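You operate a simulated robot arm through the tools that you are given. There is no shell and no other tool. Be economical: measure what you need, move in short steps, check, and stop when the job is done.

You are at the controls of a simulated two-armed robot. One attempt, no reset.

Task
Take the cap off the bottle marked "hot sauce" on the middle of the counter and lay it down there.

The check looks at the end state, three seconds after you hand in, the way a careful person would. Anything else that was tipped, shoved, dropped, spilled or broken makes it a failure. Lids that push on must go on centred and level and be pressed home; caps that screw on are set level and turned clockwise until they are tight.

Robot
Two 6-joint arms with two-finger parallel grippers on one trunk, on a base that drives. Base frame: it is fixed to the floor where the robot stands at the start and does not move with it; the origin is under the middle of the robot, x ahead of it, y to its left, z up; the surface under the hand at the start is at about z = 900. Lengths are in mm, angles in rad, forces in N, time in s.
The left shoulder is at the start at [60, 187, 1197], the right one opposite. With the tool pointing down near the work surface each hand reaches from about 260 to 620 mm from the robot's upright axis, wherever it stands, measured 20 degrees to its own side. Payload 1.57 kg a hand.
The TCP of each hand is the grasp point between the finger pads, 30 mm short of the fingertips. In the tool frame z runs along the fingers and y along their closing line. Largest opening 110 mm; finger width 24, thickness 12; the body of the gripper, 48 by 112 mm, starts 78 mm behind the TCP.
Orientation is that of the tool frame in the base frame, as a unit quaternion [w, x, y, z]. With the fingers straight down and closing along the base's y, the tool's x points along the base's -x, its y along +y and its z along -z.

Tools
- The arms move only by the tool drive_tool. It takes "left_deltas", "right_deltas" or both (then of equal length, played together; a hand with none holds still); each is a list of rows, each a list of 7 numbers: the shift along the tool's x, y, z in units of 30 mm (1.0 is 30 mm), then the turn, a rotation vector about the tool's x, y, z in units of 6 degrees (1.0 is 6 degrees), then the closure, from 0 (fully open) to 1 (shut). In form: [[tx, ty, tz, wx, wy, wz, gripper], ...]. A call has 1 to 10 rows; each row shifts and turns the commanded pose from where the row before left it, along the tool's axes as they then stand. A call with a number of a shift or a turn outside -1 to 1 is refused whole. A row lasts 0.2 s, in which the tool goes at most 50 mm and 0.15 rad; a call with a longer step from one row to the next is refused whole, and so is a gripper value outside its range. A pose out of reach is approached as far as the arm can. The call stops where the force on the tool passes 40 N (or 10 N more than at its start, if that is more) or the arm is blocked; 0.2 s more then pass. The fingers move at their own pace (about 153 mm/s each) and stop on an object; they squeeze with about 22 N. The grip force told is the motor's: it shows also when the fingers shut on nothing. Time passes only in rows, and 0.2 s behind the last, so rows that do not move let the fingers close. The reply holds the time, the measured pose of the TCP, the force on the tool along the base axes, the opening and the grip force, in the units named above and with some noise, with the torque about the TCP (base axes, N m) and any sound that the robot's microphone picked up.
- Cameras (640 x 400 px; columns grow to the right, rows downward): "scene" is now at [9.4, -17.7, 1733.3]; the picture's right is [-0.28, -0.96, 0.00], its down [-0.79, 0.22, -0.58] and it looks along [0.55, -0.16, -0.82] (base axes); focal length 280 px, centre (320, 200). "left" rides on the left gripper at [70, -16, -141] in its tool frame; the picture's right is [0.23, 0.97, 0.00], its down [-0.85, 0.20, -0.48] and it looks along [-0.47, 0.11, 0.88] (tool axes); focal length 222 px, centre (320, 200). "right" rides on the right gripper at [70, 16, -141] in its tool frame; the picture's right is [-0.23, 0.97, 0.00], its down [-0.85, -0.20, -0.48] and it looks along [-0.47, -0.11, 0.88] (tool axes); focal length 222 px, centre (320, 200). There is no depth. A picture from a camera that has moved, and an enlarged one, comes with that camera's place and axes in the base frame and with its lens.
- get_image(camera): a new picture of that camera. It takes no simulated time.
- lift_body(by): slides the trunk up (or, below 0, down) by that many mm; the arms and the scene camera ride with it, the base frame stays. It gives what a move gives, with no picture.
- base_move(legs): drives the robot by 1 to 6 legs, each [ahead, left, turn to the left] in mm, mm and rad, along the robot's own axes; the way and the turn of a leg run together, so that a leg with both is an arc; at most 1500 mm and 3.142 rad a leg. The arms and the cameras ride along, it lands a little off, and it stops where it bumps. It gives what a move gives.
- turn_head(pan, tilt): turns the head with the scene camera to pan (to the left, within 1.501 rad either way) and tilt (down, from -0.506 to 1.204), counted from straight ahead of the robot. It gives what a move gives.
- enlarge(camera, box): a new picture of the part [left, top, right, bottom] of that camera's present view, enlarged. It takes no simulated time.
- job_done(): hands the job in; it is judged then, once.

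Go step by step. Nothing tells you exact positions but the pictures and the camera data: compare them with the known pose of the tool, close in by small moves and look again before you grip or let go. The budget is 120 turns and 100 pictures, counting those below and the enlarged ones. Unless the task says otherwise, let go and move clear before handing in, and close with one line.

The tools are called after "Request:" as name(argument=value, ...) on one line, values as JSON. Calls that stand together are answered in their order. drive_tool: Moves the arms, as the interface text tells. Its arguments: {"type":"object","properties":{"left_deltas":{"type":"array","items":{"type":"array","items":{"type":"number"}}},"right_deltas":{"type":"array","items":{"type":"array","items":{"type":"number"}}}},"required":[]} The other tools are called the same way: lift_body (by) slides the trunk up or down; base_move (legs) drives the base; turn_head (pan, tilt) turns the head that bears the scene camera; get_image (camera) takes a picture; enlarge (camera, box) takes an enlarged picture of a part of a camera's view; job_done () hands the job in.

At the start:

```text
time_s: 0.0
left_tool_pos: [407.1, 4.0, 1230.6]
left_tool_rot: [-0.001, 0.0, 1.0, -0.001]
left_contact_force: [0.0, -0.4, -0.9]
left_torque: [0.01, -0.02, 0.02]
left_width: 109.9
left_grip_force: 0.0
right_tool_pos: [313.0, -424.5, 1305.1]
right_tool_rot: [0.0, 0.0, 1.0, 0.0]
right_contact_force: [1.2, -0.5, 0.8]
right_torque: [0.0, 0.02, 0.01]
right_width: 110.2
right_grip_force: 0.0
trunk travel left (down, up): [-825.0, 165.0]
robot x, y, heading: [0.6, -1.4, 0.002]
head pan, tilt: [-0.279, 0.956]
```

scene: 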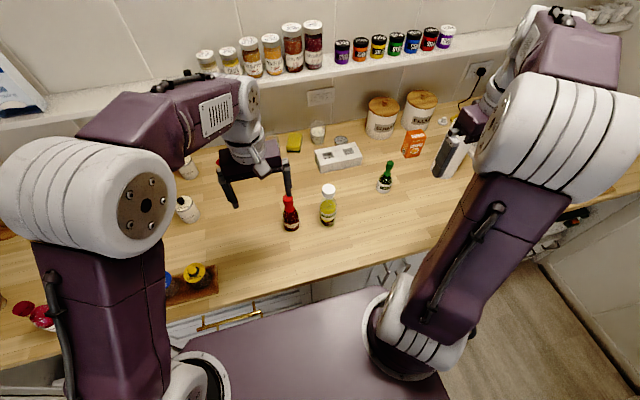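
right: 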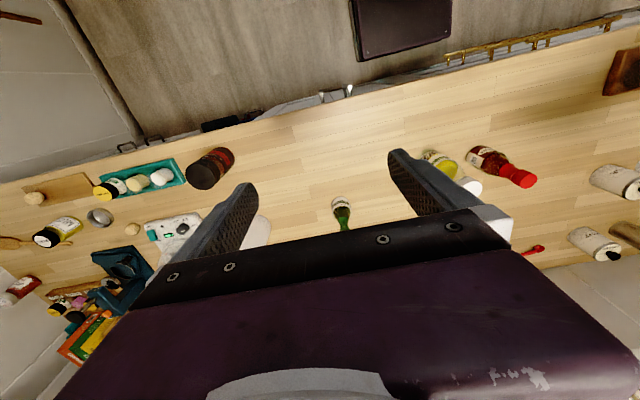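
left: 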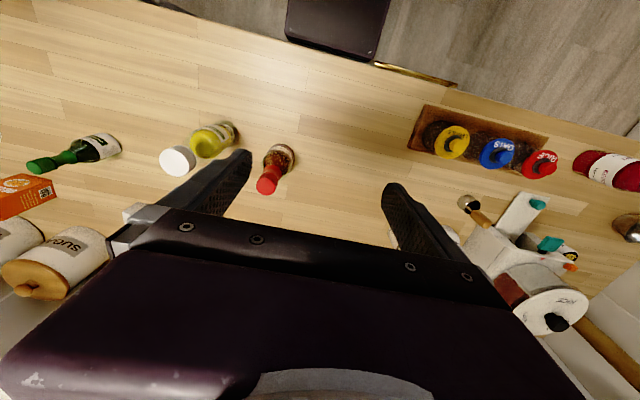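

I see a red-capped bottle, a white-capped yellow bottle and a green bottle near the middle of the counter. I'll enlarge the view to read the labels.

Request:
enlarge(camera="scene", box=[260, 150, 420, 250])

Request:
enlarge(camera="right", box=[300, 120, 560, 260])

Request:
enlarge(camera="left", box=[140, 100, 320, 220])

```text
4.00 times, centred on (340, 200) of scene
camera zoom: at [9.4, -17.7, 1733.3], right [-0.28, -0.96, 0.0], down [-0.79, 0.22, -0.58], along [0.55, -0.16, -0.82], focal length 1119 px, centre (240, 200)
```

zoom: 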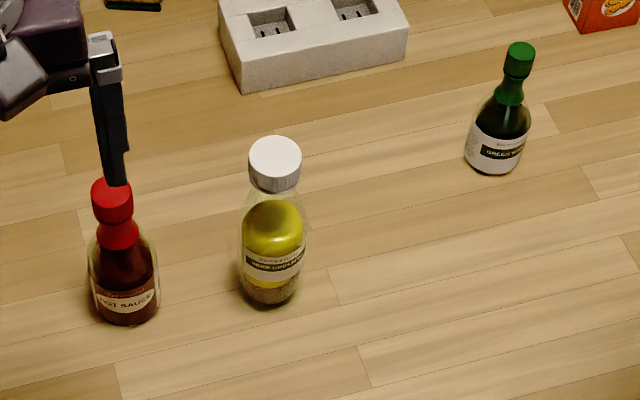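

```text
2.46 times, centred on (430, 190) of right
camera zoom: at [243.3, -406.7, 1446.7], right [0.23, 0.97, 0.0], down [0.85, -0.2, 0.48], along [0.47, -0.11, -0.88], focal length 547 px, centre (49, 225)
```

zoom: 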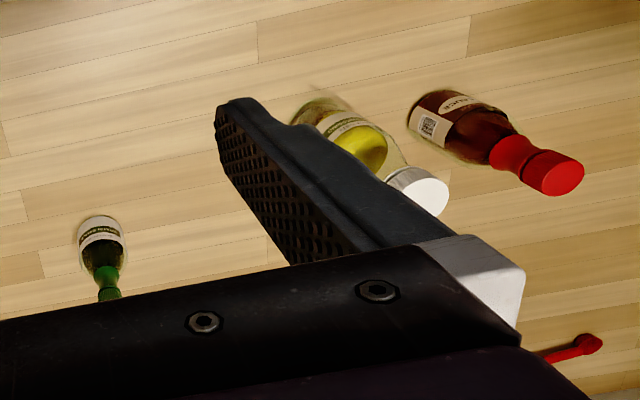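

```text
3.33 times, centred on (230, 160) of left
camera zoom: at [336.7, -11.7, 1371.1], right [-0.23, 0.97, 0.0], down [0.85, 0.2, 0.48], along [0.47, 0.11, -0.88], focal length 740 px, centre (620, 333)
```

zoom: 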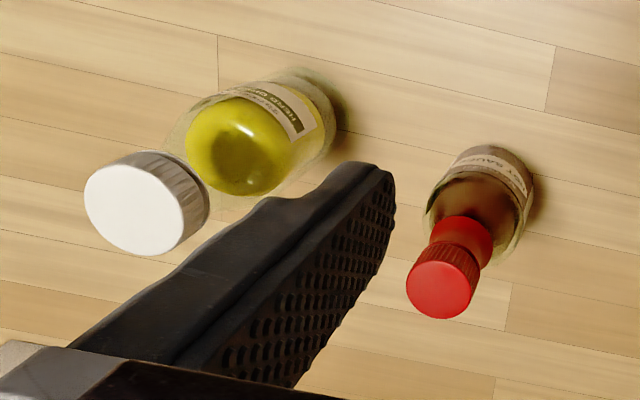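

The hot sauce is the red-capped bottle, with its axis at about (503, -60) and cap top at about z 1050. The left hand will hold the body from the front-left, tilted, and the right hand will unscrew the cap. First I'll orient the left hand.

Request:
drive_tool(left_deltas=[[0, 0, 0, 0, 0, 1, 0], [0, 0, 0, 0, 0, 1, 0], [0, 0, 0, 0, 0, 1, 0], [0, 0, 0, 0, 0, 1, 0], [0, 0, 0, 0, -1, 0, 0], [0, 0, 0, 0, -1, 0, 0], [0, 0, 0, 0, -1, 0, 0], [0, 0, 0, 0, -1, 0, 0], [0, 0, 0, 0, -1, 0, 0], [0, 0, 0, 0, -1, 0, 0]])

Request:
drive_tool(left_deltas=[[0, 0, 0, 0, -1, 0, 0.2], [0, 0, 0, 0, -1, 0, 0.2], [0, 0, 0, 0, 0, 0, 0.2]])

Request:
get_image(camera="scene")

Request:
get_image(camera="left")

```text
time_s: 2.2
left_tool_pos: [405.6, 4.7, 1230.4]
left_tool_rot: [0.304, 0.197, 0.93, -0.065]
left_contact_force: [0.7, -0.6, 0.9]
left_torque: [0.03, 0.02, -0.01]
left_width: 110.0
left_grip_force: 0.0
right_tool_pos: [312.4, -423.2, 1305.8]
right_tool_rot: [0.0, 0.0, 1.0, 0.0]
right_contact_force: [-0.6, 1.2, 0.4]
right_torque: [-0.01, 0.01, -0.03]
right_width: 110.2
right_grip_force: 0.1
trunk travel left (down, up): [-825.0, 165.0]
robot x, y, heading: [1.7, 1.9, -0.001]
head pan, tilt: [-0.279, 0.956]
```

```text
time_s: 3.0
left_tool_pos: [410.4, 15.6, 1231.4]
left_tool_rot: [0.342, 0.186, 0.919, -0.051]
left_contact_force: [0.3, -0.2, 0.5]
left_torque: [-0.01, 0.02, 0.0]
left_width: 88.1
left_grip_force: 0.0
left hand out of reach, approached as far as the arm can: row 1, 2
right_tool_pos: [313.1, -423.3, 1304.7]
right_tool_rot: [0.0, 0.0, 1.0, 0.0]
right_contact_force: [0.0, -0.6, -0.8]
right_torque: [-0.03, -0.01, 0.03]
right_width: 109.9
right_grip_force: 0.1
trunk travel left (down, up): [-825.0, 165.0]
robot x, y, heading: [1.2, -1.3, 0.001]
head pan, tilt: [-0.279, 0.956]
```

```text
93 pictures are left
camera scene: at [9.5, -17.8, 1733.3], right [-0.28, -0.96, 0.0], down [-0.79, 0.22, -0.58], along [0.55, -0.16, -0.82], focal length 280 px, centre (320, 200)
```

scene: 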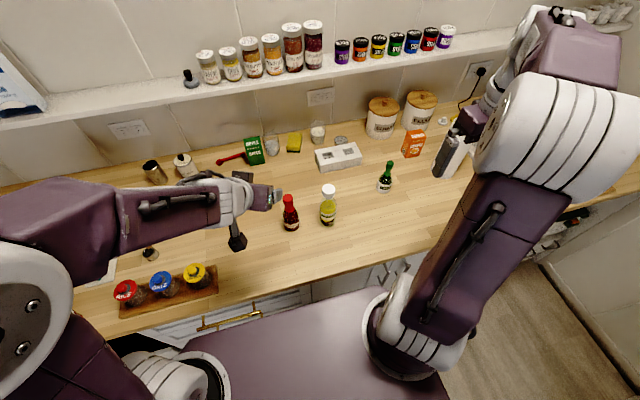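

```text
92 pictures are left
camera left: at [270.4, 52.2, 1291.1], right [0.21, 0.97, -0.11], down [0.38, 0.03, 0.93], along [0.9, -0.24, -0.36], focal length 222 px, centre (320, 200)
```

left: 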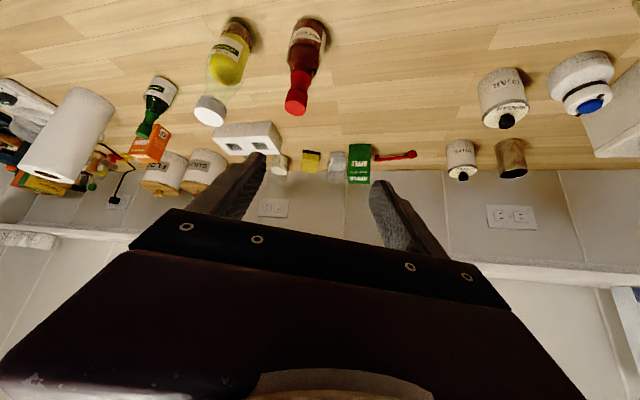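

The left hand is tilted, slightly short of the commanded angle. Next I'll lower it toward the pre-grasp position in two halves and watch its reach.

Request:
drive_tool(left_deltas=[[0.77, -0.18, 0.88, 0, 0, 0, 0.2], [0.77, -0.18, 0.88, 0, 0, 0, 0.2], [0.77, -0.18, 0.88, 0, 0, 0, 0.2]])

Request:
get_image(camera="scene")

```text
time_s: 3.8
left_tool_pos: [418.8, -7.6, 1134.6]
left_tool_rot: [0.374, 0.191, 0.905, -0.064]
left_contact_force: [-0.1, -0.1, -0.4]
left_torque: [0.04, 0.0, 0.02]
left_width: 87.9
left_grip_force: 0.1
left hand out of reach, approached as far as the arm can: row 1, 3
right_tool_pos: [314.0, -425.1, 1304.1]
right_tool_rot: [0.0, 0.0, 1.0, 0.001]
right_contact_force: [0.1, 1.0, -0.7]
right_torque: [0.01, -0.01, -0.01]
right_width: 110.3
right_grip_force: 0.2
trunk travel left (down, up): [-825.0, 165.0]
robot x, y, heading: [-1.1, -1.8, 0.001]
head pan, tilt: [-0.279, 0.956]
```

```text
91 pictures are left
camera scene: at [11.4, -19.2, 1733.4], right [-0.28, -0.96, 0.0], down [-0.79, 0.23, -0.58], along [0.55, -0.16, -0.82], focal length 280 px, centre (320, 200)
```

scene: 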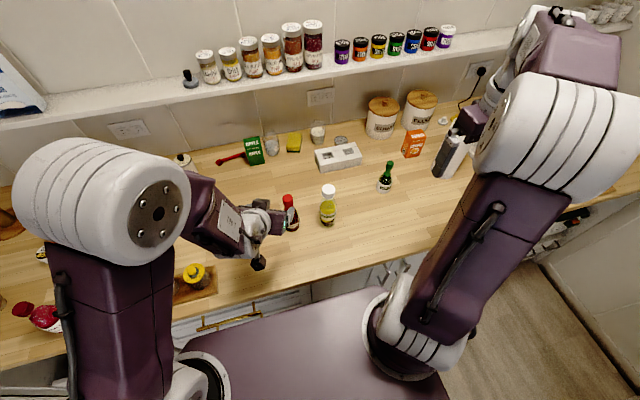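

The left arm switched to an elbow-up posture, which is good and in reach. I'll continue lowering.

Request:
drive_tool(left_deltas=[[0.77, -0.18, 0.88, 0, 0, 0, 0.2], [0.77, -0.18, 0.88, 0, 0, 0, 0.2], [0.77, -0.18, 0.88, 0, 0, 0, 0.2]])

Request:
get_image(camera="scene")

Request:
get_image(camera="left")

Request:
get_image(camera="right")

```text
time_s: 4.6
left_tool_pos: [459.2, -32.6, 1071.1]
left_tool_rot: [0.373, 0.194, 0.906, -0.055]
left_contact_force: [-0.5, -0.3, -0.1]
left_torque: [0.02, -0.02, 0.02]
left_width: 88.0
left_grip_force: 0.1
left hand out of reach, approached as far as the arm can: row 1, 2, 3
right_tool_pos: [312.6, -424.0, 1305.6]
right_tool_rot: [0.001, 0.001, 1.0, 0.0]
right_contact_force: [-0.6, 0.5, 0.0]
right_torque: [0.0, -0.02, 0.03]
right_width: 110.1
right_grip_force: 0.0
trunk travel left (down, up): [-825.0, 165.0]
robot x, y, heading: [1.7, -0.7, -0.004]
head pan, tilt: [-0.279, 0.956]
```

```text
90 pictures are left
camera scene: at [9.7, -17.6, 1733.4], right [-0.27, -0.96, 0.0], down [-0.79, 0.22, -0.58], along [0.55, -0.16, -0.82], focal length 280 px, centre (320, 200)
```

scene: 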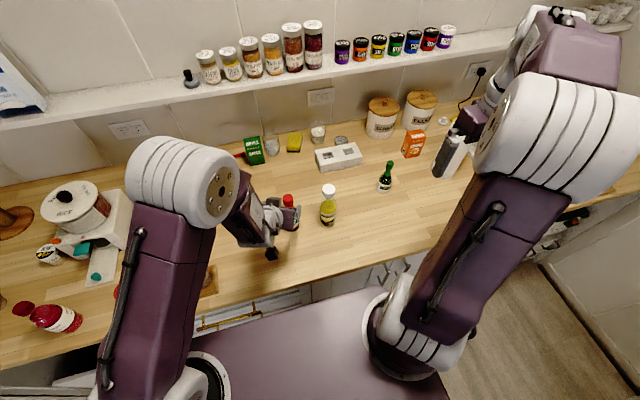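

```text
89 pictures are left
camera left: at [316.7, 8.6, 1122.5], right [0.24, 0.97, -0.11], down [0.32, 0.03, 0.95], along [0.92, -0.26, -0.3], focal length 222 px, centre (320, 200)
```

left: 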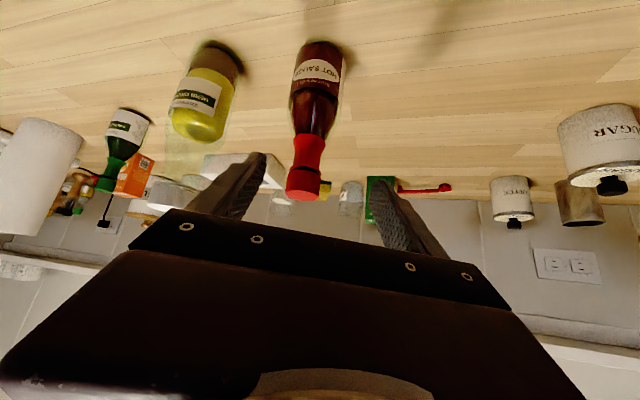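

```text
88 pictures are left
camera right: at [243.6, -406.6, 1446.8], right [0.23, 0.97, 0.0], down [0.86, -0.2, 0.48], along [0.47, -0.11, -0.88], focal length 222 px, centre (320, 200)
```

right: 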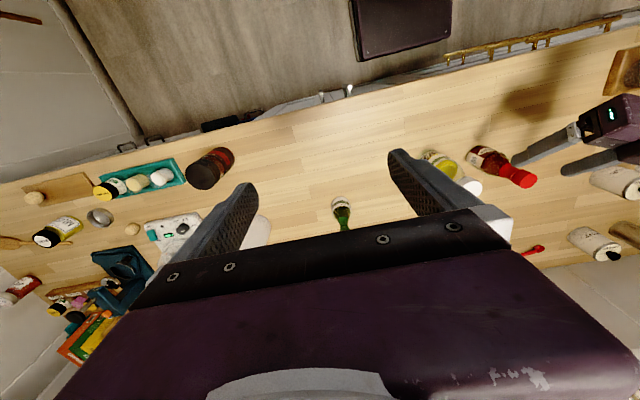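

The left arm is too folded here and drifts from the commanded pose. Backing the base by 90 mm will give it room and also pull the hand clear of the bottle.

Request:
base_move(legs=[[-90, 0, 0]])

Request:
drive_tool(left_deltas=[[0, 0, 0, 0, 0, 0, 0.2], [0, 0, 0, 0, 0, 0, 0.2]])

```text
time_s: 5.7
left_tool_pos: [374.4, -32.4, 1070.6]
left_tool_rot: [0.371, 0.194, 0.906, -0.055]
left_contact_force: [0.1, -1.1, 0.1]
left_torque: [-0.04, 0.04, -0.02]
left_width: 88.2
left_grip_force: 0.1
right_tool_pos: [226.5, -424.8, 1303.9]
right_tool_rot: [-0.003, 0.0, 1.0, 0.0]
right_contact_force: [1.3, 0.0, -0.2]
right_torque: [-0.02, 0.02, 0.02]
right_width: 109.9
right_grip_force: 0.1
trunk travel left (down, up): [-825.0, 165.0]
robot x, y, heading: [-87.3, -3.2, -0.001]
head pan, tilt: [-0.279, 0.956]
```

```text
time_s: 6.3
left_tool_pos: [372.5, -32.1, 1070.9]
left_tool_rot: [0.372, 0.194, 0.906, -0.055]
left_contact_force: [-0.6, -0.4, 1.5]
left_torque: [0.0, -0.01, -0.03]
left_width: 87.9
left_grip_force: 0.0
right_tool_pos: [225.8, -423.1, 1303.3]
right_tool_rot: [-0.001, -0.001, 1.0, 0.0]
right_contact_force: [0.2, 0.3, -0.6]
right_torque: [0.02, -0.03, -0.02]
right_width: 110.0
right_grip_force: 0.1
trunk travel left (down, up): [-825.0, 165.0]
robot x, y, heading: [-82.7, -1.3, 0.002]
head pan, tilt: [-0.279, 0.956]
```

The command is re-based to the actual pose, so I'm moving the left hand to a point 110 mm back from the body grip along the approach line.

Request:
drive_tool(left_deltas=[[-0.02, 0.22, 0.84, 0, 0, 0, 0.2], [-0.02, 0.22, 0.84, 0, 0, 0, 0.2], [-0.02, 0.22, 0.84, 0, 0, 0, 0.2]])

Request:
get_image(camera="left")

Request:
enlarge(camera="scene", box=[220, 110, 380, 210])

```text
time_s: 7.1
left_tool_pos: [418.0, -48.7, 1017.0]
left_tool_rot: [0.373, 0.194, 0.906, -0.05]
left_contact_force: [-0.2, 0.0, -0.4]
left_torque: [-0.01, 0.0, -0.01]
left_width: 88.3
left_grip_force: 0.1
left hand out of reach, approached as far as the arm can: row 1, 2
right_tool_pos: [223.9, -422.6, 1305.5]
right_tool_rot: [0.0, 0.0, 1.0, 0.0]
right_contact_force: [0.3, -0.3, 1.4]
right_torque: [-0.04, -0.02, -0.02]
right_width: 110.0
right_grip_force: 0.1
trunk travel left (down, up): [-825.0, 165.0]
robot x, y, heading: [-91.6, 0.6, -0.003]
head pan, tilt: [-0.279, 0.956]
```

```text
87 pictures are left
camera left: at [272.7, -9.4, 1069.3], right [0.23, 0.97, -0.11], down [0.32, 0.03, 0.95], along [0.92, -0.25, -0.3], focal length 222 px, centre (320, 200)
```

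left: 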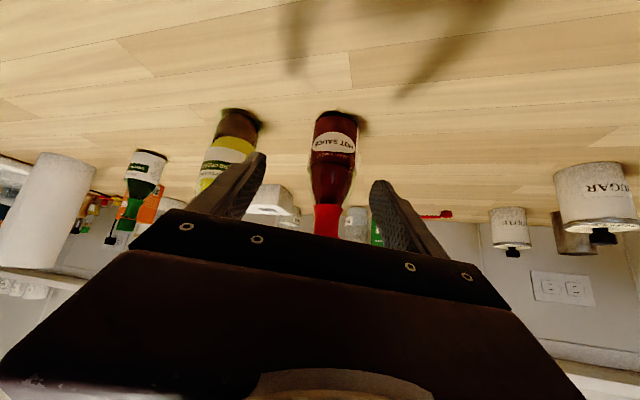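

```text
4.00 times, centred on (300, 160) of scene
camera zoom: at [-80.6, -17.5, 1733.4], right [-0.28, -0.96, 0.0], down [-0.79, 0.22, -0.58], along [0.55, -0.16, -0.82], focal length 1119 px, centre (400, 360)
```

zoom: 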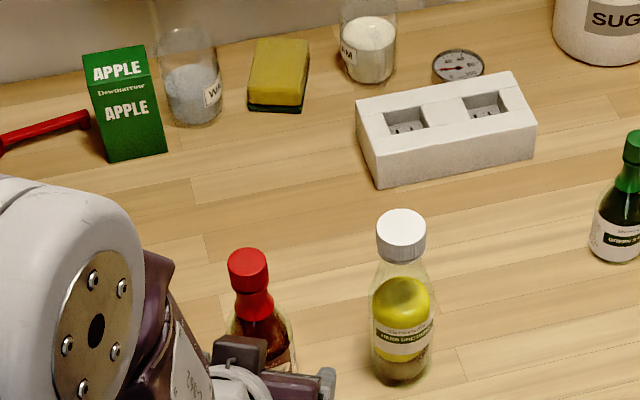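

The bottle lies about 15 mm toward +y of the hand's axis. I'll shift sideways, advance a little and look again.

Request:
drive_tool(left_deltas=[[0, 0.3, 0, 0, 0, 0, 0.2], [0, 0.3, 0.3, 0, 0, 0, 0.2], [0, 0, 0.7, 0, 0, 0, 0.2]])

Request:
get_image(camera="left")

```text
time_s: 7.9
left_tool_pos: [435.8, -58.0, 998.1]
left_tool_rot: [0.374, 0.193, 0.906, -0.051]
left_contact_force: [0.0, 0.7, 0.3]
left_torque: [-0.03, -0.02, 0.02]
left_width: 88.0
left_grip_force: 0.1
left hand out of reach, approached as far as the arm can: row 1, 2
right_tool_pos: [225.0, -423.5, 1304.7]
right_tool_rot: [0.0, -0.001, 1.0, 0.001]
right_contact_force: [1.2, -0.5, -0.1]
right_torque: [-0.02, 0.01, -0.01]
right_width: 110.1
right_grip_force: 0.1
trunk travel left (down, up): [-825.0, 165.0]
robot x, y, heading: [-86.8, 1.2, 0.001]
head pan, tilt: [-0.279, 0.956]
```

```text
85 pictures are left
camera left: at [291.7, -17.2, 1048.8], right [0.23, 0.97, -0.11], down [0.32, 0.03, 0.95], along [0.92, -0.25, -0.3], focal length 222 px, centre (320, 200)
```

left: 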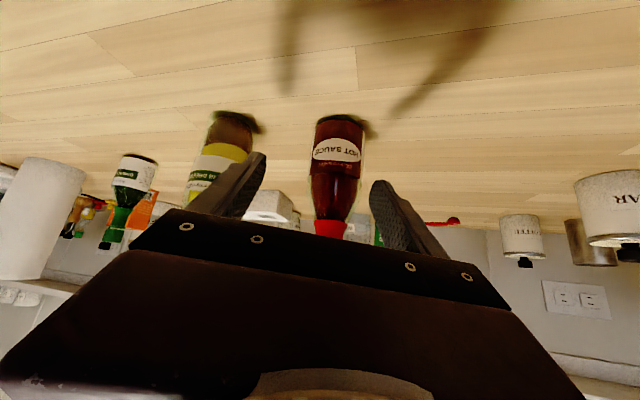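

Motion to +y seems blocked by a joint limit. I'll tilt the hand a bit further down and retry the sideways shift.

Request:
drive_tool(left_deltas=[[0, 0, 0, 0, 0.8, 0, 0.2], [0, 0.3, 0, 0, 0, 0, 0.2], [0, 0.3, 0, 0, 0, 0, 0.2]])

```text
time_s: 8.7
left_tool_pos: [442.5, -40.0, 998.3]
left_tool_rot: [0.336, 0.195, 0.921, -0.042]
left_contact_force: [-0.6, 0.0, 0.6]
left_torque: [-0.01, 0.03, 0.0]
left_width: 87.8
left_grip_force: 0.1
right_tool_pos: [223.4, -423.1, 1305.4]
right_tool_rot: [0.0, 0.0, 1.0, -0.001]
right_contact_force: [1.0, -0.8, 0.2]
right_torque: [0.02, -0.01, 0.0]
right_width: 110.0
right_grip_force: 0.1
trunk travel left (down, up): [-825.0, 165.0]
robot x, y, heading: [-93.9, 1.6, 0.002]
head pan, tilt: [-0.279, 0.956]
```

That freed it. Next I'll advance about half of the remaining 84 mm along the fingers.

Request:
drive_tool(left_deltas=[[-0.2, 0.05, 0.7, 0, 0, 0, 0.2], [-0.2, 0, 0.7, 0, 0, 0, 0.2], [0, 0, 0, 0, 0, 0, 0.2]])

Request:
get_image(camera="left")

```text
time_s: 9.5
left_tool_pos: [477.3, -50.4, 974.8]
left_tool_rot: [0.335, 0.196, 0.92, -0.046]
left_contact_force: [0.3, -0.2, -0.5]
left_torque: [-0.02, -0.04, 0.01]
left_width: 88.1
left_grip_force: 0.1
right_tool_pos: [222.8, -423.6, 1306.0]
right_tool_rot: [0.001, 0.001, 1.0, 0.0]
right_contact_force: [0.7, 0.0, -0.2]
right_torque: [0.0, -0.01, 0.01]
right_width: 110.1
right_grip_force: 0.1
trunk travel left (down, up): [-825.0, 165.0]
robot x, y, heading: [-90.1, -1.4, -0.003]
head pan, tilt: [-0.279, 0.956]
```

```text
84 pictures are left
camera left: at [336.8, -11.5, 1037.5], right [0.22, 0.97, -0.1], down [0.39, 0.0, 0.92], along [0.89, -0.24, -0.38], focal length 222 px, centre (320, 200)
```

left: 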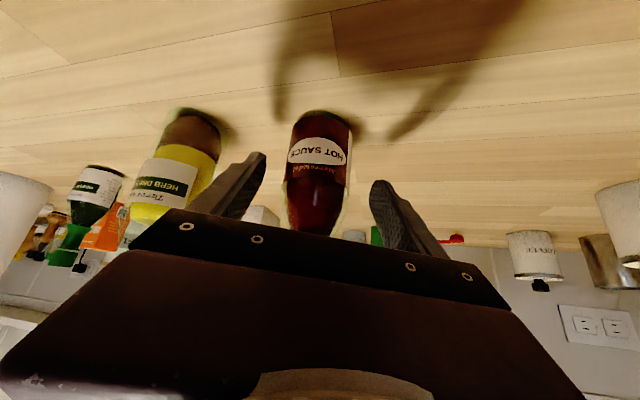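

The bottle is centred between the fingers, so I'm advancing the remaining 43 mm.

Request:
drive_tool(left_deltas=[[0, 0, 0.7, 0, 0, 0, 0.2], [0, 0, 0.7, 0, 0, 0, 0.2], [0, 0, 0, 0, 0, 0, 0.2]])

Request:
get_image(camera="left")

Request:
enlarge(camera="scene", box=[220, 110, 380, 210])

```text
time_s: 10.3
left_tool_pos: [500.6, -59.3, 942.6]
left_tool_rot: [0.335, 0.196, 0.92, -0.047]
left_contact_force: [0.3, 0.1, -0.1]
left_torque: [0.01, -0.03, -0.02]
left_width: 88.2
left_grip_force: 0.1
right_tool_pos: [222.7, -422.1, 1305.6]
right_tool_rot: [-0.001, 0.0, 1.0, -0.001]
right_contact_force: [0.4, 1.0, -0.1]
right_torque: [-0.01, -0.01, -0.01]
right_width: 110.2
right_grip_force: 0.2
trunk travel left (down, up): [-825.0, 165.0]
robot x, y, heading: [-88.6, -0.2, 0.003]
head pan, tilt: [-0.279, 0.956]
```

```text
83 pictures are left
camera left: at [361.5, -20.7, 1005.2], right [0.22, 0.97, -0.1], down [0.39, 0.01, 0.92], along [0.89, -0.24, -0.38], focal length 222 px, centre (320, 200)
```

left: 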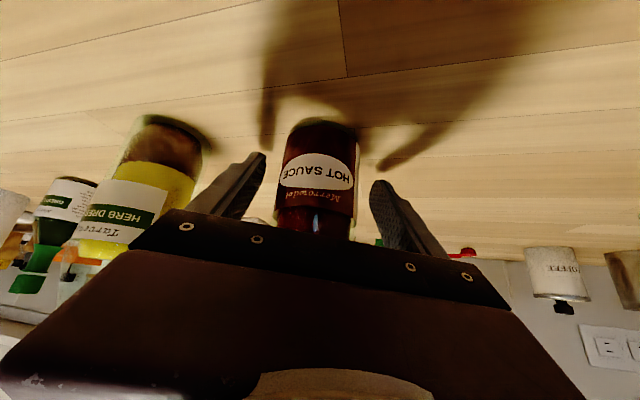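

```text
4.00 times, centred on (300, 160) of scene
camera zoom: at [-80.9, -17.6, 1733.4], right [-0.28, -0.96, 0.0], down [-0.79, 0.22, -0.58], along [0.55, -0.16, -0.82], focal length 1119 px, centre (400, 360)
```

zoom: 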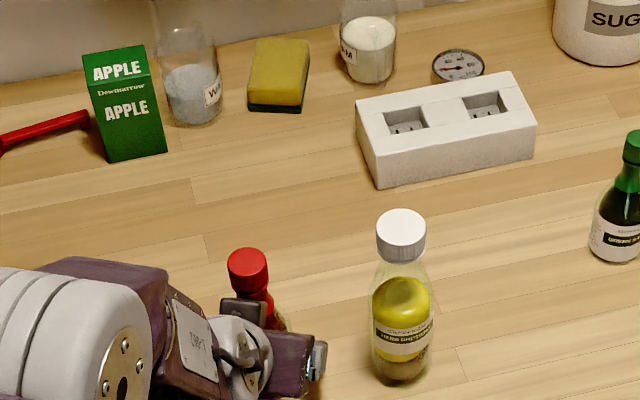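

The TCP sits at the bottle axis, about 42 mm above the counter. Closing the left hand on the body now.

Request:
drive_tool(left_deltas=[[0, 0, 0, 0, 0, 0, 0.4], [0, 0, 0, 0, 0, 0, 0.5], [0, 0, 0, 0, 0, 0, 0.6], [0, 0, 0, 0, 0, 0, 0.7]])

Request:
get_image(camera="left")

Request:
enlarge(camera="scene", box=[220, 110, 380, 210])

```text
time_s: 11.3
left_tool_pos: [501.1, -59.0, 943.2]
left_tool_rot: [0.335, 0.197, 0.92, -0.047]
left_contact_force: [0.3, -0.9, 2.2]
left_torque: [-0.18, 0.02, 0.05]
left_width: 55.3
left_grip_force: 21.9
right_tool_pos: [222.2, -423.6, 1305.2]
right_tool_rot: [0.0, 0.0, 1.0, 0.0]
right_contact_force: [0.3, 0.1, 0.3]
right_torque: [-0.01, -0.05, 0.02]
right_width: 109.9
right_grip_force: 0.1
trunk travel left (down, up): [-825.0, 165.0]
robot x, y, heading: [-90.4, -1.3, -0.001]
head pan, tilt: [-0.279, 0.956]
```

```text
81 pictures are left
camera left: at [361.8, -21.2, 1005.4], right [0.22, 0.97, -0.1], down [0.39, 0.01, 0.92], along [0.89, -0.24, -0.38], focal length 222 px, centre (320, 200)
```

left: 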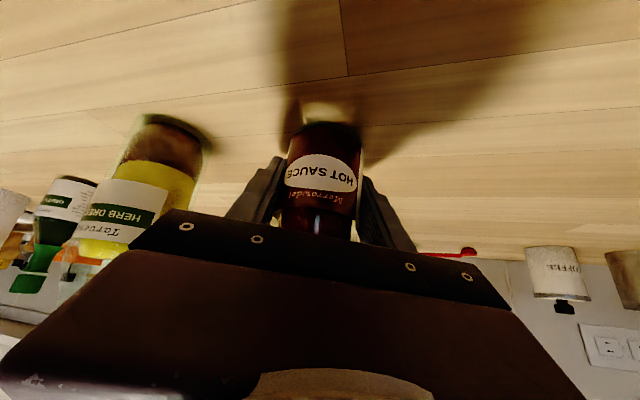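

```text
4.00 times, centred on (300, 160) of scene
camera zoom: at [-80.5, -18.1, 1733.4], right [-0.28, -0.96, 0.0], down [-0.79, 0.22, -0.58], along [0.55, -0.16, -0.82], focal length 1119 px, centre (400, 360)
```

zoom: 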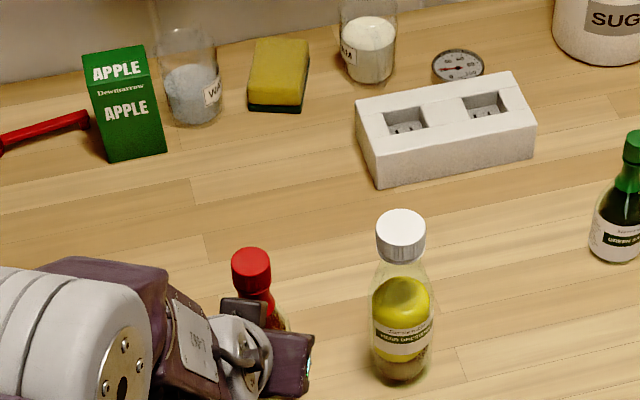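

The left hand holds the body (55 mm wide, 22 N). Next I'll bring the right hand forward while it stays well to the right.

Request:
drive_tool(right_deltas=[[-0.94, 0, 0.2, 0, 0, 0, 0.4], [-0.94, 0, 0.2, 0, 0, 0, 0.4], [-0.94, 0, 0.2, 0, 0, 0, 0.4], [-0.94, 0, 0.2, 0, 0, 0, 0.4], [-0.94, 0, 0.2, 0, 0, 0, 0.4], [-0.94, 0, 0.2, 0, 0, 0, 0.4], [-0.94, 0, 0.2, 0, 0, 0, 0.4], [-0.94, 0.5, 0.2, 0, 0, 0, 0.4], [-0.94, 0.5, 0.2, 0, 0, 0, 0.4], [-0.94, 0.5, 0.2, 0, 0, 0, 0.4]])

Request:
get_image(camera="scene")

Request:
get_image(camera="right")

```text
time_s: 13.5
left_tool_pos: [500.6, -59.5, 943.3]
left_tool_rot: [0.336, 0.196, 0.92, -0.046]
left_contact_force: [0.4, -1.7, 1.8]
left_torque: [-0.13, -0.01, 0.07]
left_width: 55.3
left_grip_force: 21.6
right_tool_pos: [445.5, -363.8, 1232.3]
right_tool_rot: [0.0, 0.0, 1.0, 0.0]
right_contact_force: [1.0, 0.5, 0.1]
right_torque: [0.02, -0.03, -0.03]
right_width: 65.8
right_grip_force: 0.1
right hand out of reach, approached as far as the arm can: row 7, 8, 9, 10
trunk travel left (down, up): [-825.0, 165.0]
robot x, y, heading: [-91.0, -1.4, 0.0]
head pan, tilt: [-0.279, 0.956]
```

```text
79 pictures are left
camera scene: at [-80.8, -17.2, 1733.3], right [-0.28, -0.96, 0.0], down [-0.79, 0.22, -0.58], along [0.55, -0.16, -0.82], focal length 280 px, centre (320, 200)
```

scene: 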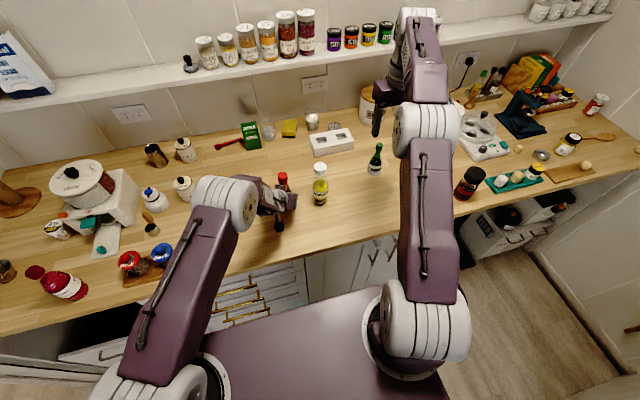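

```text
78 pictures are left
camera right: at [374.2, -347.3, 1375.4], right [0.23, 0.97, 0.0], down [0.86, -0.2, 0.48], along [0.47, -0.11, -0.88], focal length 222 px, centre (320, 200)
```

right: 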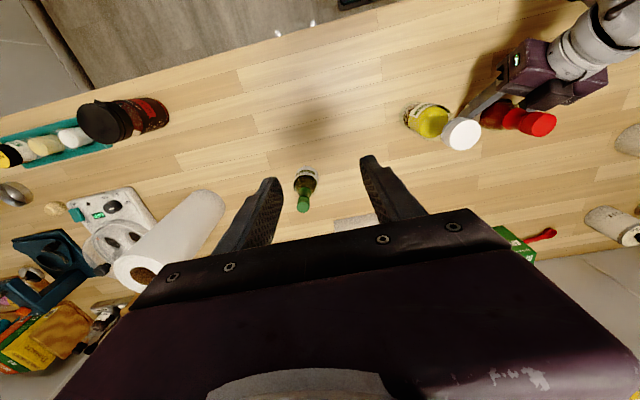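

The yellow bottle's top is at about z 1072, so I'll move to y of about -100 and lower to z of about 1130, which improves the reach.

Request:
drive_tool(right_deltas=[[0, 1, 0.2, 0, 0, 0, 0.4], [0, 1, 0.2, 0, 0, 0, 0.4], [0, 1, 0.2, 0, 0, 0, 0.4], [0, 1, 0.3, 0, 0, 0, 0.4], [0, 1, 0.4, 0, 0, 0, 0.4], [0, 1, 0.4, 0, 0, 0, 0.4], [0, 1, 0.4, 0, 0, 0, 0.4], [0, 1, 0.4, 0, 0, 0, 0.4]])

Request:
get_image(camera="right")

Request:
get_image(camera="scene")

```text
time_s: 15.3
left_tool_pos: [502.0, -60.2, 942.0]
left_tool_rot: [0.336, 0.197, 0.92, -0.047]
left_contact_force: [0.9, -1.6, 3.7]
left_torque: [-0.18, 0.06, -0.01]
left_width: 55.5
left_grip_force: 21.8
right_tool_pos: [444.2, -124.7, 1158.1]
right_tool_rot: [0.0, 0.0, 1.0, 0.0]
right_contact_force: [-0.3, 0.9, 0.2]
right_torque: [-0.05, -0.02, 0.01]
right_width: 66.0
right_grip_force: 0.1
trunk travel left (down, up): [-825.0, 165.0]
robot x, y, heading: [-90.0, -0.3, 0.004]
head pan, tilt: [-0.279, 0.956]
```

```text
77 pictures are left
camera right: at [374.5, -107.4, 1299.4], right [0.23, 0.97, 0.0], down [0.85, -0.2, 0.48], along [0.47, -0.11, -0.88], focal length 222 px, centre (320, 200)
```

right: 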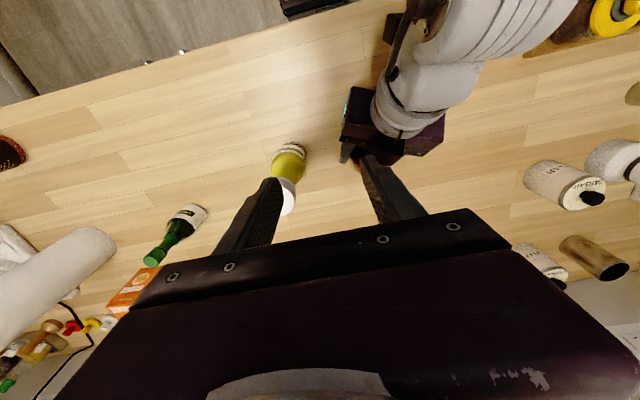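

```text
76 pictures are left
camera scene: at [-80.6, -16.9, 1733.4], right [-0.28, -0.96, 0.0], down [-0.79, 0.22, -0.58], along [0.55, -0.16, -0.82], focal length 280 px, centre (320, 200)
```

scene: 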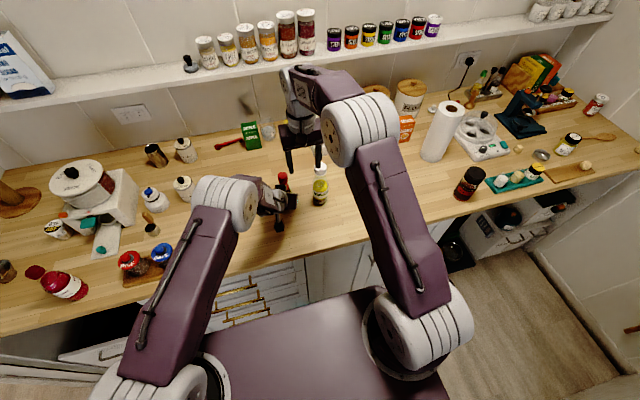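

The path is clear. Moving to hover over the cap.

Request:
drive_tool(right_deltas=[[-0.6, 0, 0.3, 0, 0, 0, 0.4], [-0.7, 0.3, 0.3, 0, 0, 0, 0.4], [-0.7, 0.7, 0.3, 0, 0, 0, 0.4], [0, 0.7, 0, 0, 0, 0, 0.4], [0, 0.37, 0, 0, 0, 0, 0.4]])

Request:
get_image(camera="right")

Request:
enlarge(camera="scene", box=[220, 110, 380, 210])

```text
time_s: 16.5
left_tool_pos: [501.4, -59.5, 942.2]
left_tool_rot: [0.336, 0.196, 0.92, -0.046]
left_contact_force: [0.3, -0.4, 3.6]
left_torque: [-0.17, 0.03, 0.03]
left_width: 55.6
left_grip_force: 21.4
right_tool_pos: [491.7, -64.5, 1128.2]
right_tool_rot: [0.0, 0.0, 1.0, 0.0]
right_contact_force: [-0.1, 0.0, -0.9]
right_torque: [-0.01, -0.03, 0.0]
right_width: 66.2
right_grip_force: 0.0
right hand out of reach, approached as far as the arm can: row 3, 5
trunk travel left (down, up): [-825.0, 165.0]
robot x, y, heading: [-84.9, -0.0, -0.001]
head pan, tilt: [-0.279, 0.956]
```

```text
75 pictures are left
camera right: at [422.2, -47.7, 1270.0], right [0.23, 0.97, 0.0], down [0.86, -0.2, 0.48], along [0.47, -0.11, -0.88], focal length 222 px, centre (320, 200)
```

right: 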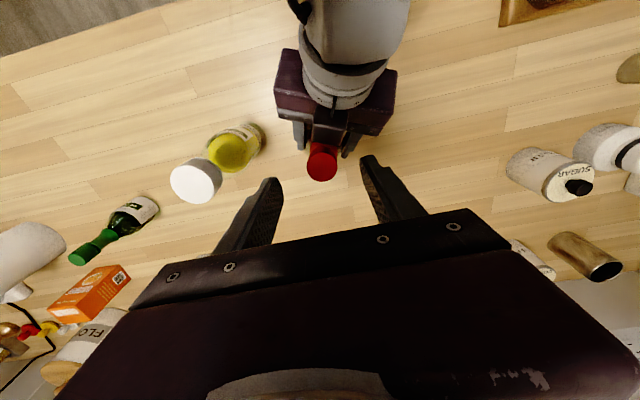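

```text
4.00 times, centred on (300, 160) of scene
camera zoom: at [-80.6, -17.4, 1733.3], right [-0.28, -0.96, 0.0], down [-0.79, 0.22, -0.58], along [0.55, -0.16, -0.82], focal length 1119 px, centre (400, 360)
```

zoom: 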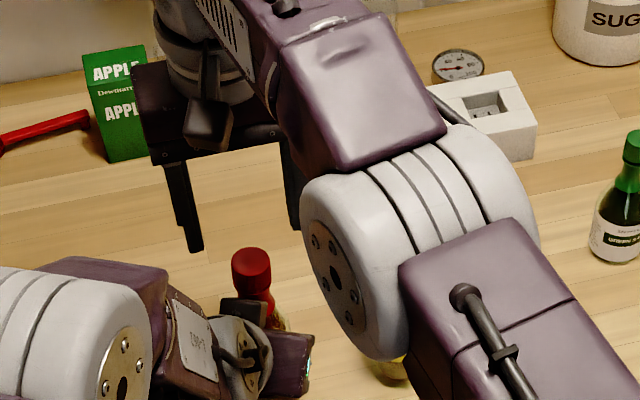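

The cap is at about (501, -63.5), and the right hand is 9 mm short in x near its reach limit. Lower down it should reach farther, so I'll descend partway while easing forward.

Request:
drive_tool(right_deltas=[[0, 0, 0.5, 0, 0, 0, 0.5], [0, 0, 0.5, 0, 0, 0, 0.5], [-0.3, 0.03, 0, 0, 0, 0, 0.5], [0, 0, 0, 0, 0, 0, 0.5]])

Request:
get_image(camera="right")

```text
time_s: 17.5
left_tool_pos: [501.6, -60.8, 942.2]
left_tool_rot: [0.335, 0.196, 0.92, -0.046]
left_contact_force: [0.4, -1.0, 4.7]
left_torque: [-0.16, 0.05, 0.04]
left_width: 55.2
left_grip_force: 21.9
right_tool_pos: [495.1, -66.4, 1097.8]
right_tool_rot: [0.0, 0.0, 1.0, 0.0]
right_contact_force: [0.6, -0.9, 0.6]
right_torque: [-0.01, -0.04, 0.06]
right_width: 55.1
right_grip_force: 0.0
right hand out of reach, approached as far as the arm can: row 3
trunk travel left (down, up): [-825.0, 165.0]
robot x, y, heading: [-88.5, 1.1, -0.005]
head pan, tilt: [-0.279, 0.956]
```

```text
73 pictures are left
camera right: at [424.2, -49.1, 1239.7], right [0.23, 0.97, 0.0], down [0.85, -0.2, 0.48], along [0.47, -0.11, -0.88], focal length 222 px, centre (320, 200)
```

right: 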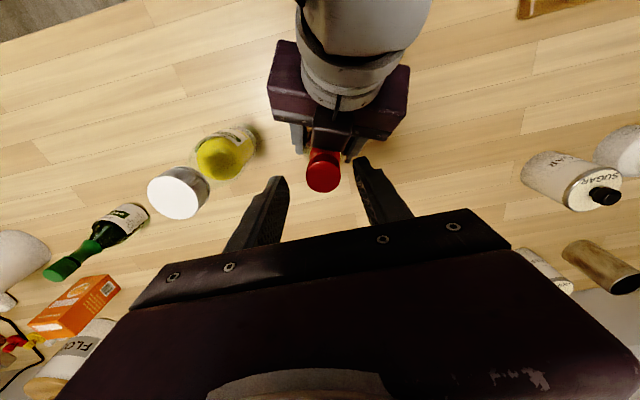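

It's close to the limit but gaining. Continuing down toward the cap level with the forward correction.

Request:
drive_tool(right_deltas=[[0, 0.06, 0.5, 0, 0, 0, 0.5], [-0.2, 0.03, 0.3, 0, 0, 0, 0.5], [-0.1, 0, 0.1, 0, 0, 0, 0.5], [0, 0, 0, 0, 0, 0, 0.5]])

Request:
get_image(camera="right")

```text
time_s: 18.5
left_tool_pos: [501.3, -59.8, 942.3]
left_tool_rot: [0.335, 0.197, 0.92, -0.047]
left_contact_force: [0.7, -0.7, 3.2]
left_torque: [-0.13, 0.05, 0.01]
left_width: 55.3
left_grip_force: 22.4
right_tool_pos: [498.6, -64.5, 1071.0]
right_tool_rot: [0.001, 0.0, 1.0, 0.0]
right_contact_force: [0.3, -0.2, -0.4]
right_torque: [0.0, -0.01, 0.0]
right_width: 54.7
right_grip_force: 0.1
right hand out of reach, approached as far as the arm can: row 2
trunk travel left (down, up): [-825.0, 165.0]
robot x, y, heading: [-89.2, 2.0, -0.001]
head pan, tilt: [-0.279, 0.956]
```

```text
72 pictures are left
camera right: at [427.3, -47.9, 1212.2], right [0.23, 0.97, 0.0], down [0.85, -0.2, 0.48], along [0.47, -0.11, -0.88], focal length 222 px, centre (320, 200)
```

right: 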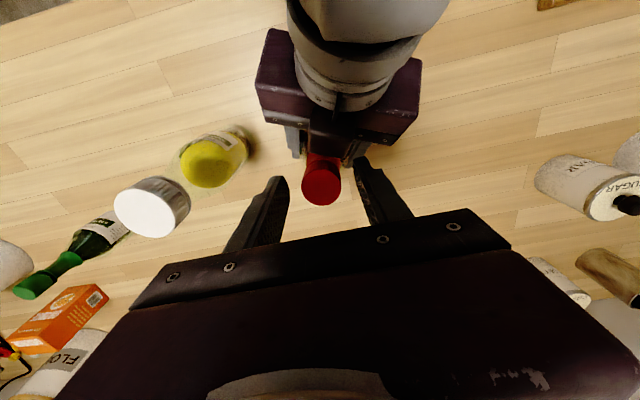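

The cap axis is at (501.5, -64.5). I'll pre-rotate the wrist 48° clockwise so there's room for the counter-clockwise stroke.

Request:
drive_tool(right_deltas=[[0, 0, 0, 0, 0, 1, 0.5], [0, 0, 0, 0, 0, 1, 0.5], [0, 0, 0, 0, 0, 1, 0.5], [0, 0, 0, 0, 0, 1, 0.5], [0, 0, 0, 0, 0, 1, 0.5], [0, 0, 0, 0, 0, 1, 0.5], [0, 0, 0, 0, 0, 1, 0.5], [0, 0, 0, 0, 0, 1, 0.5]])

Request:
get_image(camera="right")

```text
time_s: 20.3
left_tool_pos: [501.2, -59.7, 942.6]
left_tool_rot: [0.336, 0.196, 0.92, -0.047]
left_contact_force: [0.2, -0.8, 3.9]
left_torque: [-0.17, 0.02, 0.04]
left_width: 55.3
left_grip_force: 22.1
right_tool_pos: [497.1, -64.2, 1071.7]
right_tool_rot: [0.001, 0.407, 0.913, 0.0]
right_contact_force: [-0.2, 0.7, -1.2]
right_torque: [0.02, -0.01, -0.01]
right_width: 54.8
right_grip_force: 0.2
trunk travel left (down, up): [-825.0, 165.0]
robot x, y, heading: [-89.6, 0.1, 0.003]
head pan, tilt: [-0.279, 0.956]
```

```text
71 pictures are left
camera right: at [462.5, -1.3, 1212.8], right [0.88, 0.48, 0.0], down [0.42, -0.77, 0.48], along [0.23, -0.42, -0.88], focal length 222 px, centre (320, 200)
```

right: 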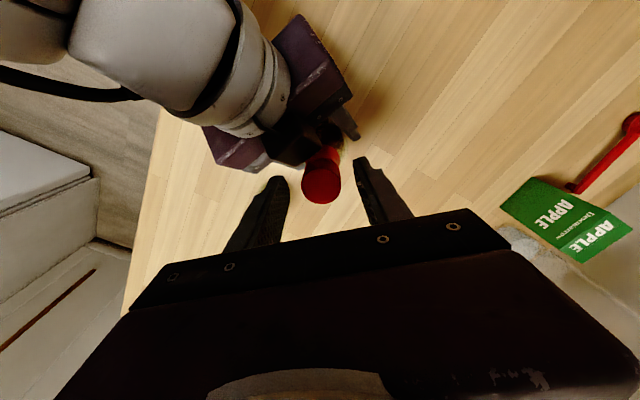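

The cap is centred within a few mm. Next: a small correction, then descend to about z 1050.

Request:
drive_tool(right_deltas=[[-0.09, 0.05, 0.35, 0, 0, 0, 0.5], [0, 0, 0.35, 0, 0, 0, 0.5], [0, 0, 0, 0, 0, 0, 0.5]])

Request:
get_image(camera="right")

Request:
enlarge(camera="scene", box=[240, 140, 340, 203])

```text
time_s: 21.1
left_tool_pos: [500.9, -59.3, 941.9]
left_tool_rot: [0.335, 0.196, 0.92, -0.047]
left_contact_force: [0.6, -0.7, 3.8]
left_torque: [-0.15, -0.01, 0.0]
left_width: 55.5
left_grip_force: 21.9
right_tool_pos: [498.3, -65.6, 1049.7]
right_tool_rot: [0.0, 0.407, 0.914, 0.0]
right_contact_force: [0.2, 0.6, 0.0]
right_torque: [0.03, 0.0, 0.02]
right_width: 55.1
right_grip_force: 0.1
right hand out of reach, approached as far as the arm can: row 1
trunk travel left (down, up): [-825.0, 165.0]
robot x, y, heading: [-91.3, -3.6, 0.004]
head pan, tilt: [-0.279, 0.956]
```

```text
70 pictures are left
camera right: at [463.0, -2.7, 1191.7], right [0.88, 0.48, 0.0], down [0.42, -0.77, 0.48], along [0.23, -0.42, -0.88], focal length 222 px, centre (320, 200)
```

right: 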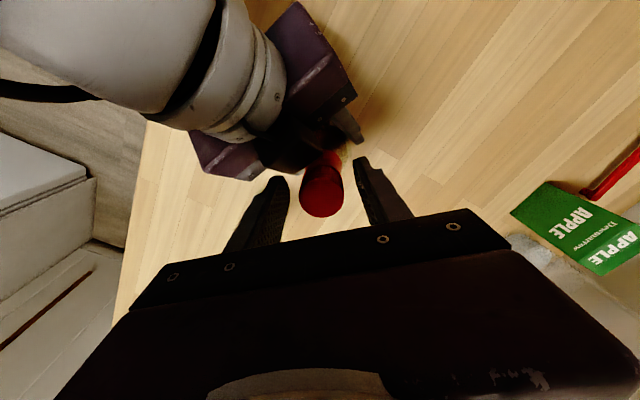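

```text
6.35 times, centred on (290, 172) of scene
camera zoom: at [-80.7, -17.6, 1733.4], right [-0.28, -0.96, 0.0], down [-0.79, 0.22, -0.58], along [0.55, -0.16, -0.82], focal length 1777 px, centre (510, 381)
```

zoom: 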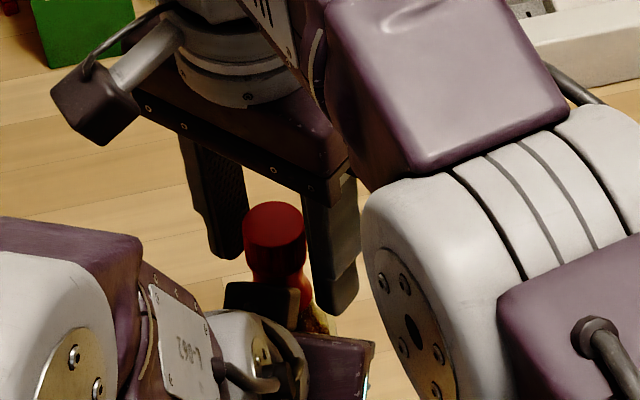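

The cap is centred between the right fingers at TCP height. Gripping the cap.

Request:
drive_tool(right_deltas=[[0, 0, 0, 0, 0, 0, 0.65], [0, 0, 0, 0, 0, 0, 0.75], [0, 0, 0, 0, 0, 0, 0.9], [0, 0, 0, 0, 0, 0, 0.9]])

```text
time_s: 22.1
left_tool_pos: [501.2, -58.9, 942.6]
left_tool_rot: [0.336, 0.195, 0.92, -0.047]
left_contact_force: [13.1, 12.3, 0.5]
left_torque: [-1.36, 1.3, -0.26]
left_width: 55.4
left_grip_force: 21.7
right_tool_pos: [497.0, -65.9, 1049.3]
right_tool_rot: [0.0, 0.406, 0.914, -0.001]
right_contact_force: [-14.0, -13.8, 4.0]
right_torque: [-0.2, 0.36, 0.29]
right_width: 35.7
right_grip_force: 13.7
trunk travel left (down, up): [-825.0, 165.0]
robot x, y, heading: [-95.1, 1.2, -0.003]
head pan, tilt: [-0.279, 0.956]
```

There's a lateral push because the cap is slightly off the hand's centre along -y in the tool frame. I'll ease the hand that way.

Request:
drive_tool(right_deltas=[[0, -0.06, 0, 0, 0, 0, 0.9], [0, 0, 0, 0, 0, 0, 0.9]])

```text
time_s: 22.7
left_tool_pos: [502.1, -59.9, 942.9]
left_tool_rot: [0.336, 0.196, 0.92, -0.047]
left_contact_force: [4.9, 12.6, 5.2]
left_torque: [-1.2, 0.46, -0.36]
left_width: 55.3
left_grip_force: 22.0
right_tool_pos: [496.4, -66.8, 1049.3]
right_tool_rot: [0.0, 0.406, 0.914, 0.0]
right_contact_force: [-4.6, -11.5, -2.9]
right_torque: [-0.16, 0.14, 0.31]
right_width: 35.4
right_grip_force: 13.8
trunk travel left (down, up): [-825.0, 165.0]
robot x, y, heading: [-88.0, -3.5, 0.002]
head pan, tilt: [-0.279, 0.956]
```

Request:
drive_tool(right_deltas=[[-0.04, -0.07, 0, 0, 0, 0, 0.9], [0, 0, 0, 0, 0, 0, 0.9]])

```text
time_s: 23.3
left_tool_pos: [502.3, -61.3, 942.7]
left_tool_rot: [0.336, 0.196, 0.92, -0.047]
left_contact_force: [-2.0, 3.8, 8.3]
left_torque: [-0.4, 0.01, -0.27]
left_width: 55.3
left_grip_force: 22.0
right_tool_pos: [496.0, -68.8, 1050.1]
right_tool_rot: [0.002, 0.406, 0.914, 0.002]
right_contact_force: [1.5, -3.0, -8.5]
right_torque: [-0.1, -0.1, 0.22]
right_width: 34.5
right_grip_force: 13.0
trunk travel left (down, up): [-825.0, 165.0]
robot x, y, heading: [-88.1, -1.8, 0.001]
head pan, tilt: [-0.279, 0.956]
```

The lateral load is nearly gone. I'll grip fully and start a counter-clockwise turn, watching the torque.

Request:
drive_tool(right_deltas=[[0, 0, 0, 0, 0, 0, 1], [0, 0, 0, 0, 0, -0.5, 1], [0, 0, 0, 0, 0, -0.5, 1], [0, 0, 0, 0, 0, -0.5, 1], [0, 0, 0, 0, 0, -0.5, 1]])

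Request:
get_image(camera="right")

```text
time_s: 24.5
left_tool_pos: [500.7, -59.8, 941.5]
left_tool_rot: [0.333, 0.199, 0.92, -0.047]
left_contact_force: [-7.0, -14.9, 1.0]
left_torque: [1.2, -0.51, 0.11]
left_width: 55.6
left_grip_force: 21.4
right_tool_pos: [495.9, -66.4, 1051.1]
right_tool_rot: [0.002, 0.308, 0.951, 0.002]
right_contact_force: [9.2, 14.4, 2.9]
right_torque: [0.3, -0.55, -0.12]
right_width: 28.9
right_grip_force: 22.4
trunk travel left (down, up): [-825.0, 165.0]
robot x, y, heading: [-88.4, 0.3, -0.003]
head pan, tilt: [-0.279, 0.956]
```

```text
68 pictures are left
camera right: at [449.4, -13.7, 1192.6], right [0.75, 0.66, 0.01], down [0.57, -0.66, 0.48], along [0.32, -0.36, -0.88], focal length 222 px, centre (320, 200)
```

right: 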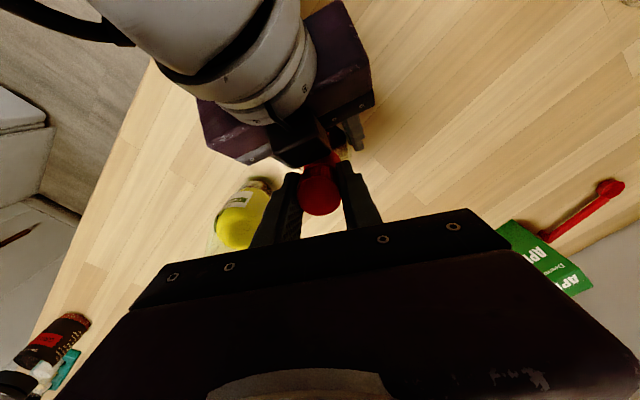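

Now fully gripped (28.9 mm), with a push the other way. I'll correct by 2 mm and continue turning.

Request:
drive_tool(right_deltas=[[0, 0.08, 0, 0, 0, 0, 1], [0, 0, 0, 0, 0, 0, 1]])

```text
time_s: 25.1
left_tool_pos: [500.7, -60.0, 941.8]
left_tool_rot: [0.333, 0.198, 0.921, -0.046]
left_contact_force: [-6.0, -16.8, -2.4]
left_torque: [0.99, -0.12, 0.09]
left_width: 55.7
left_grip_force: 22.3
right_tool_pos: [497.8, -68.2, 1050.1]
right_tool_rot: [0.0, 0.308, 0.951, 0.001]
right_contact_force: [5.2, 14.4, 6.1]
right_torque: [0.38, -0.41, -0.1]
right_width: 29.1
right_grip_force: 22.2
trunk travel left (down, up): [-825.0, 165.0]
robot x, y, heading: [-89.9, -0.1, 0.001]
head pan, tilt: [-0.279, 0.956]
```

Request:
drive_tool(right_deltas=[[0.04, 0.1, 0, 0, 0, 0, 1], [0, 0, 0, 0, 0, 0, 1]])

```text
time_s: 25.7
left_tool_pos: [500.7, -59.0, 941.4]
left_tool_rot: [0.334, 0.196, 0.921, -0.047]
left_contact_force: [-10.0, -3.1, -0.1]
left_torque: [0.27, -0.63, 0.01]
left_width: 55.5
left_grip_force: 22.0
right_tool_pos: [497.3, -65.8, 1050.8]
right_tool_rot: [0.001, 0.309, 0.951, 0.0]
right_contact_force: [10.4, 2.7, 3.3]
right_torque: [0.01, -0.45, -0.08]
right_width: 29.1
right_grip_force: 22.2
trunk travel left (down, up): [-825.0, 165.0]
robot x, y, heading: [-87.5, 0.1, 0.001]
head pan, tilt: [-0.279, 0.956]
```

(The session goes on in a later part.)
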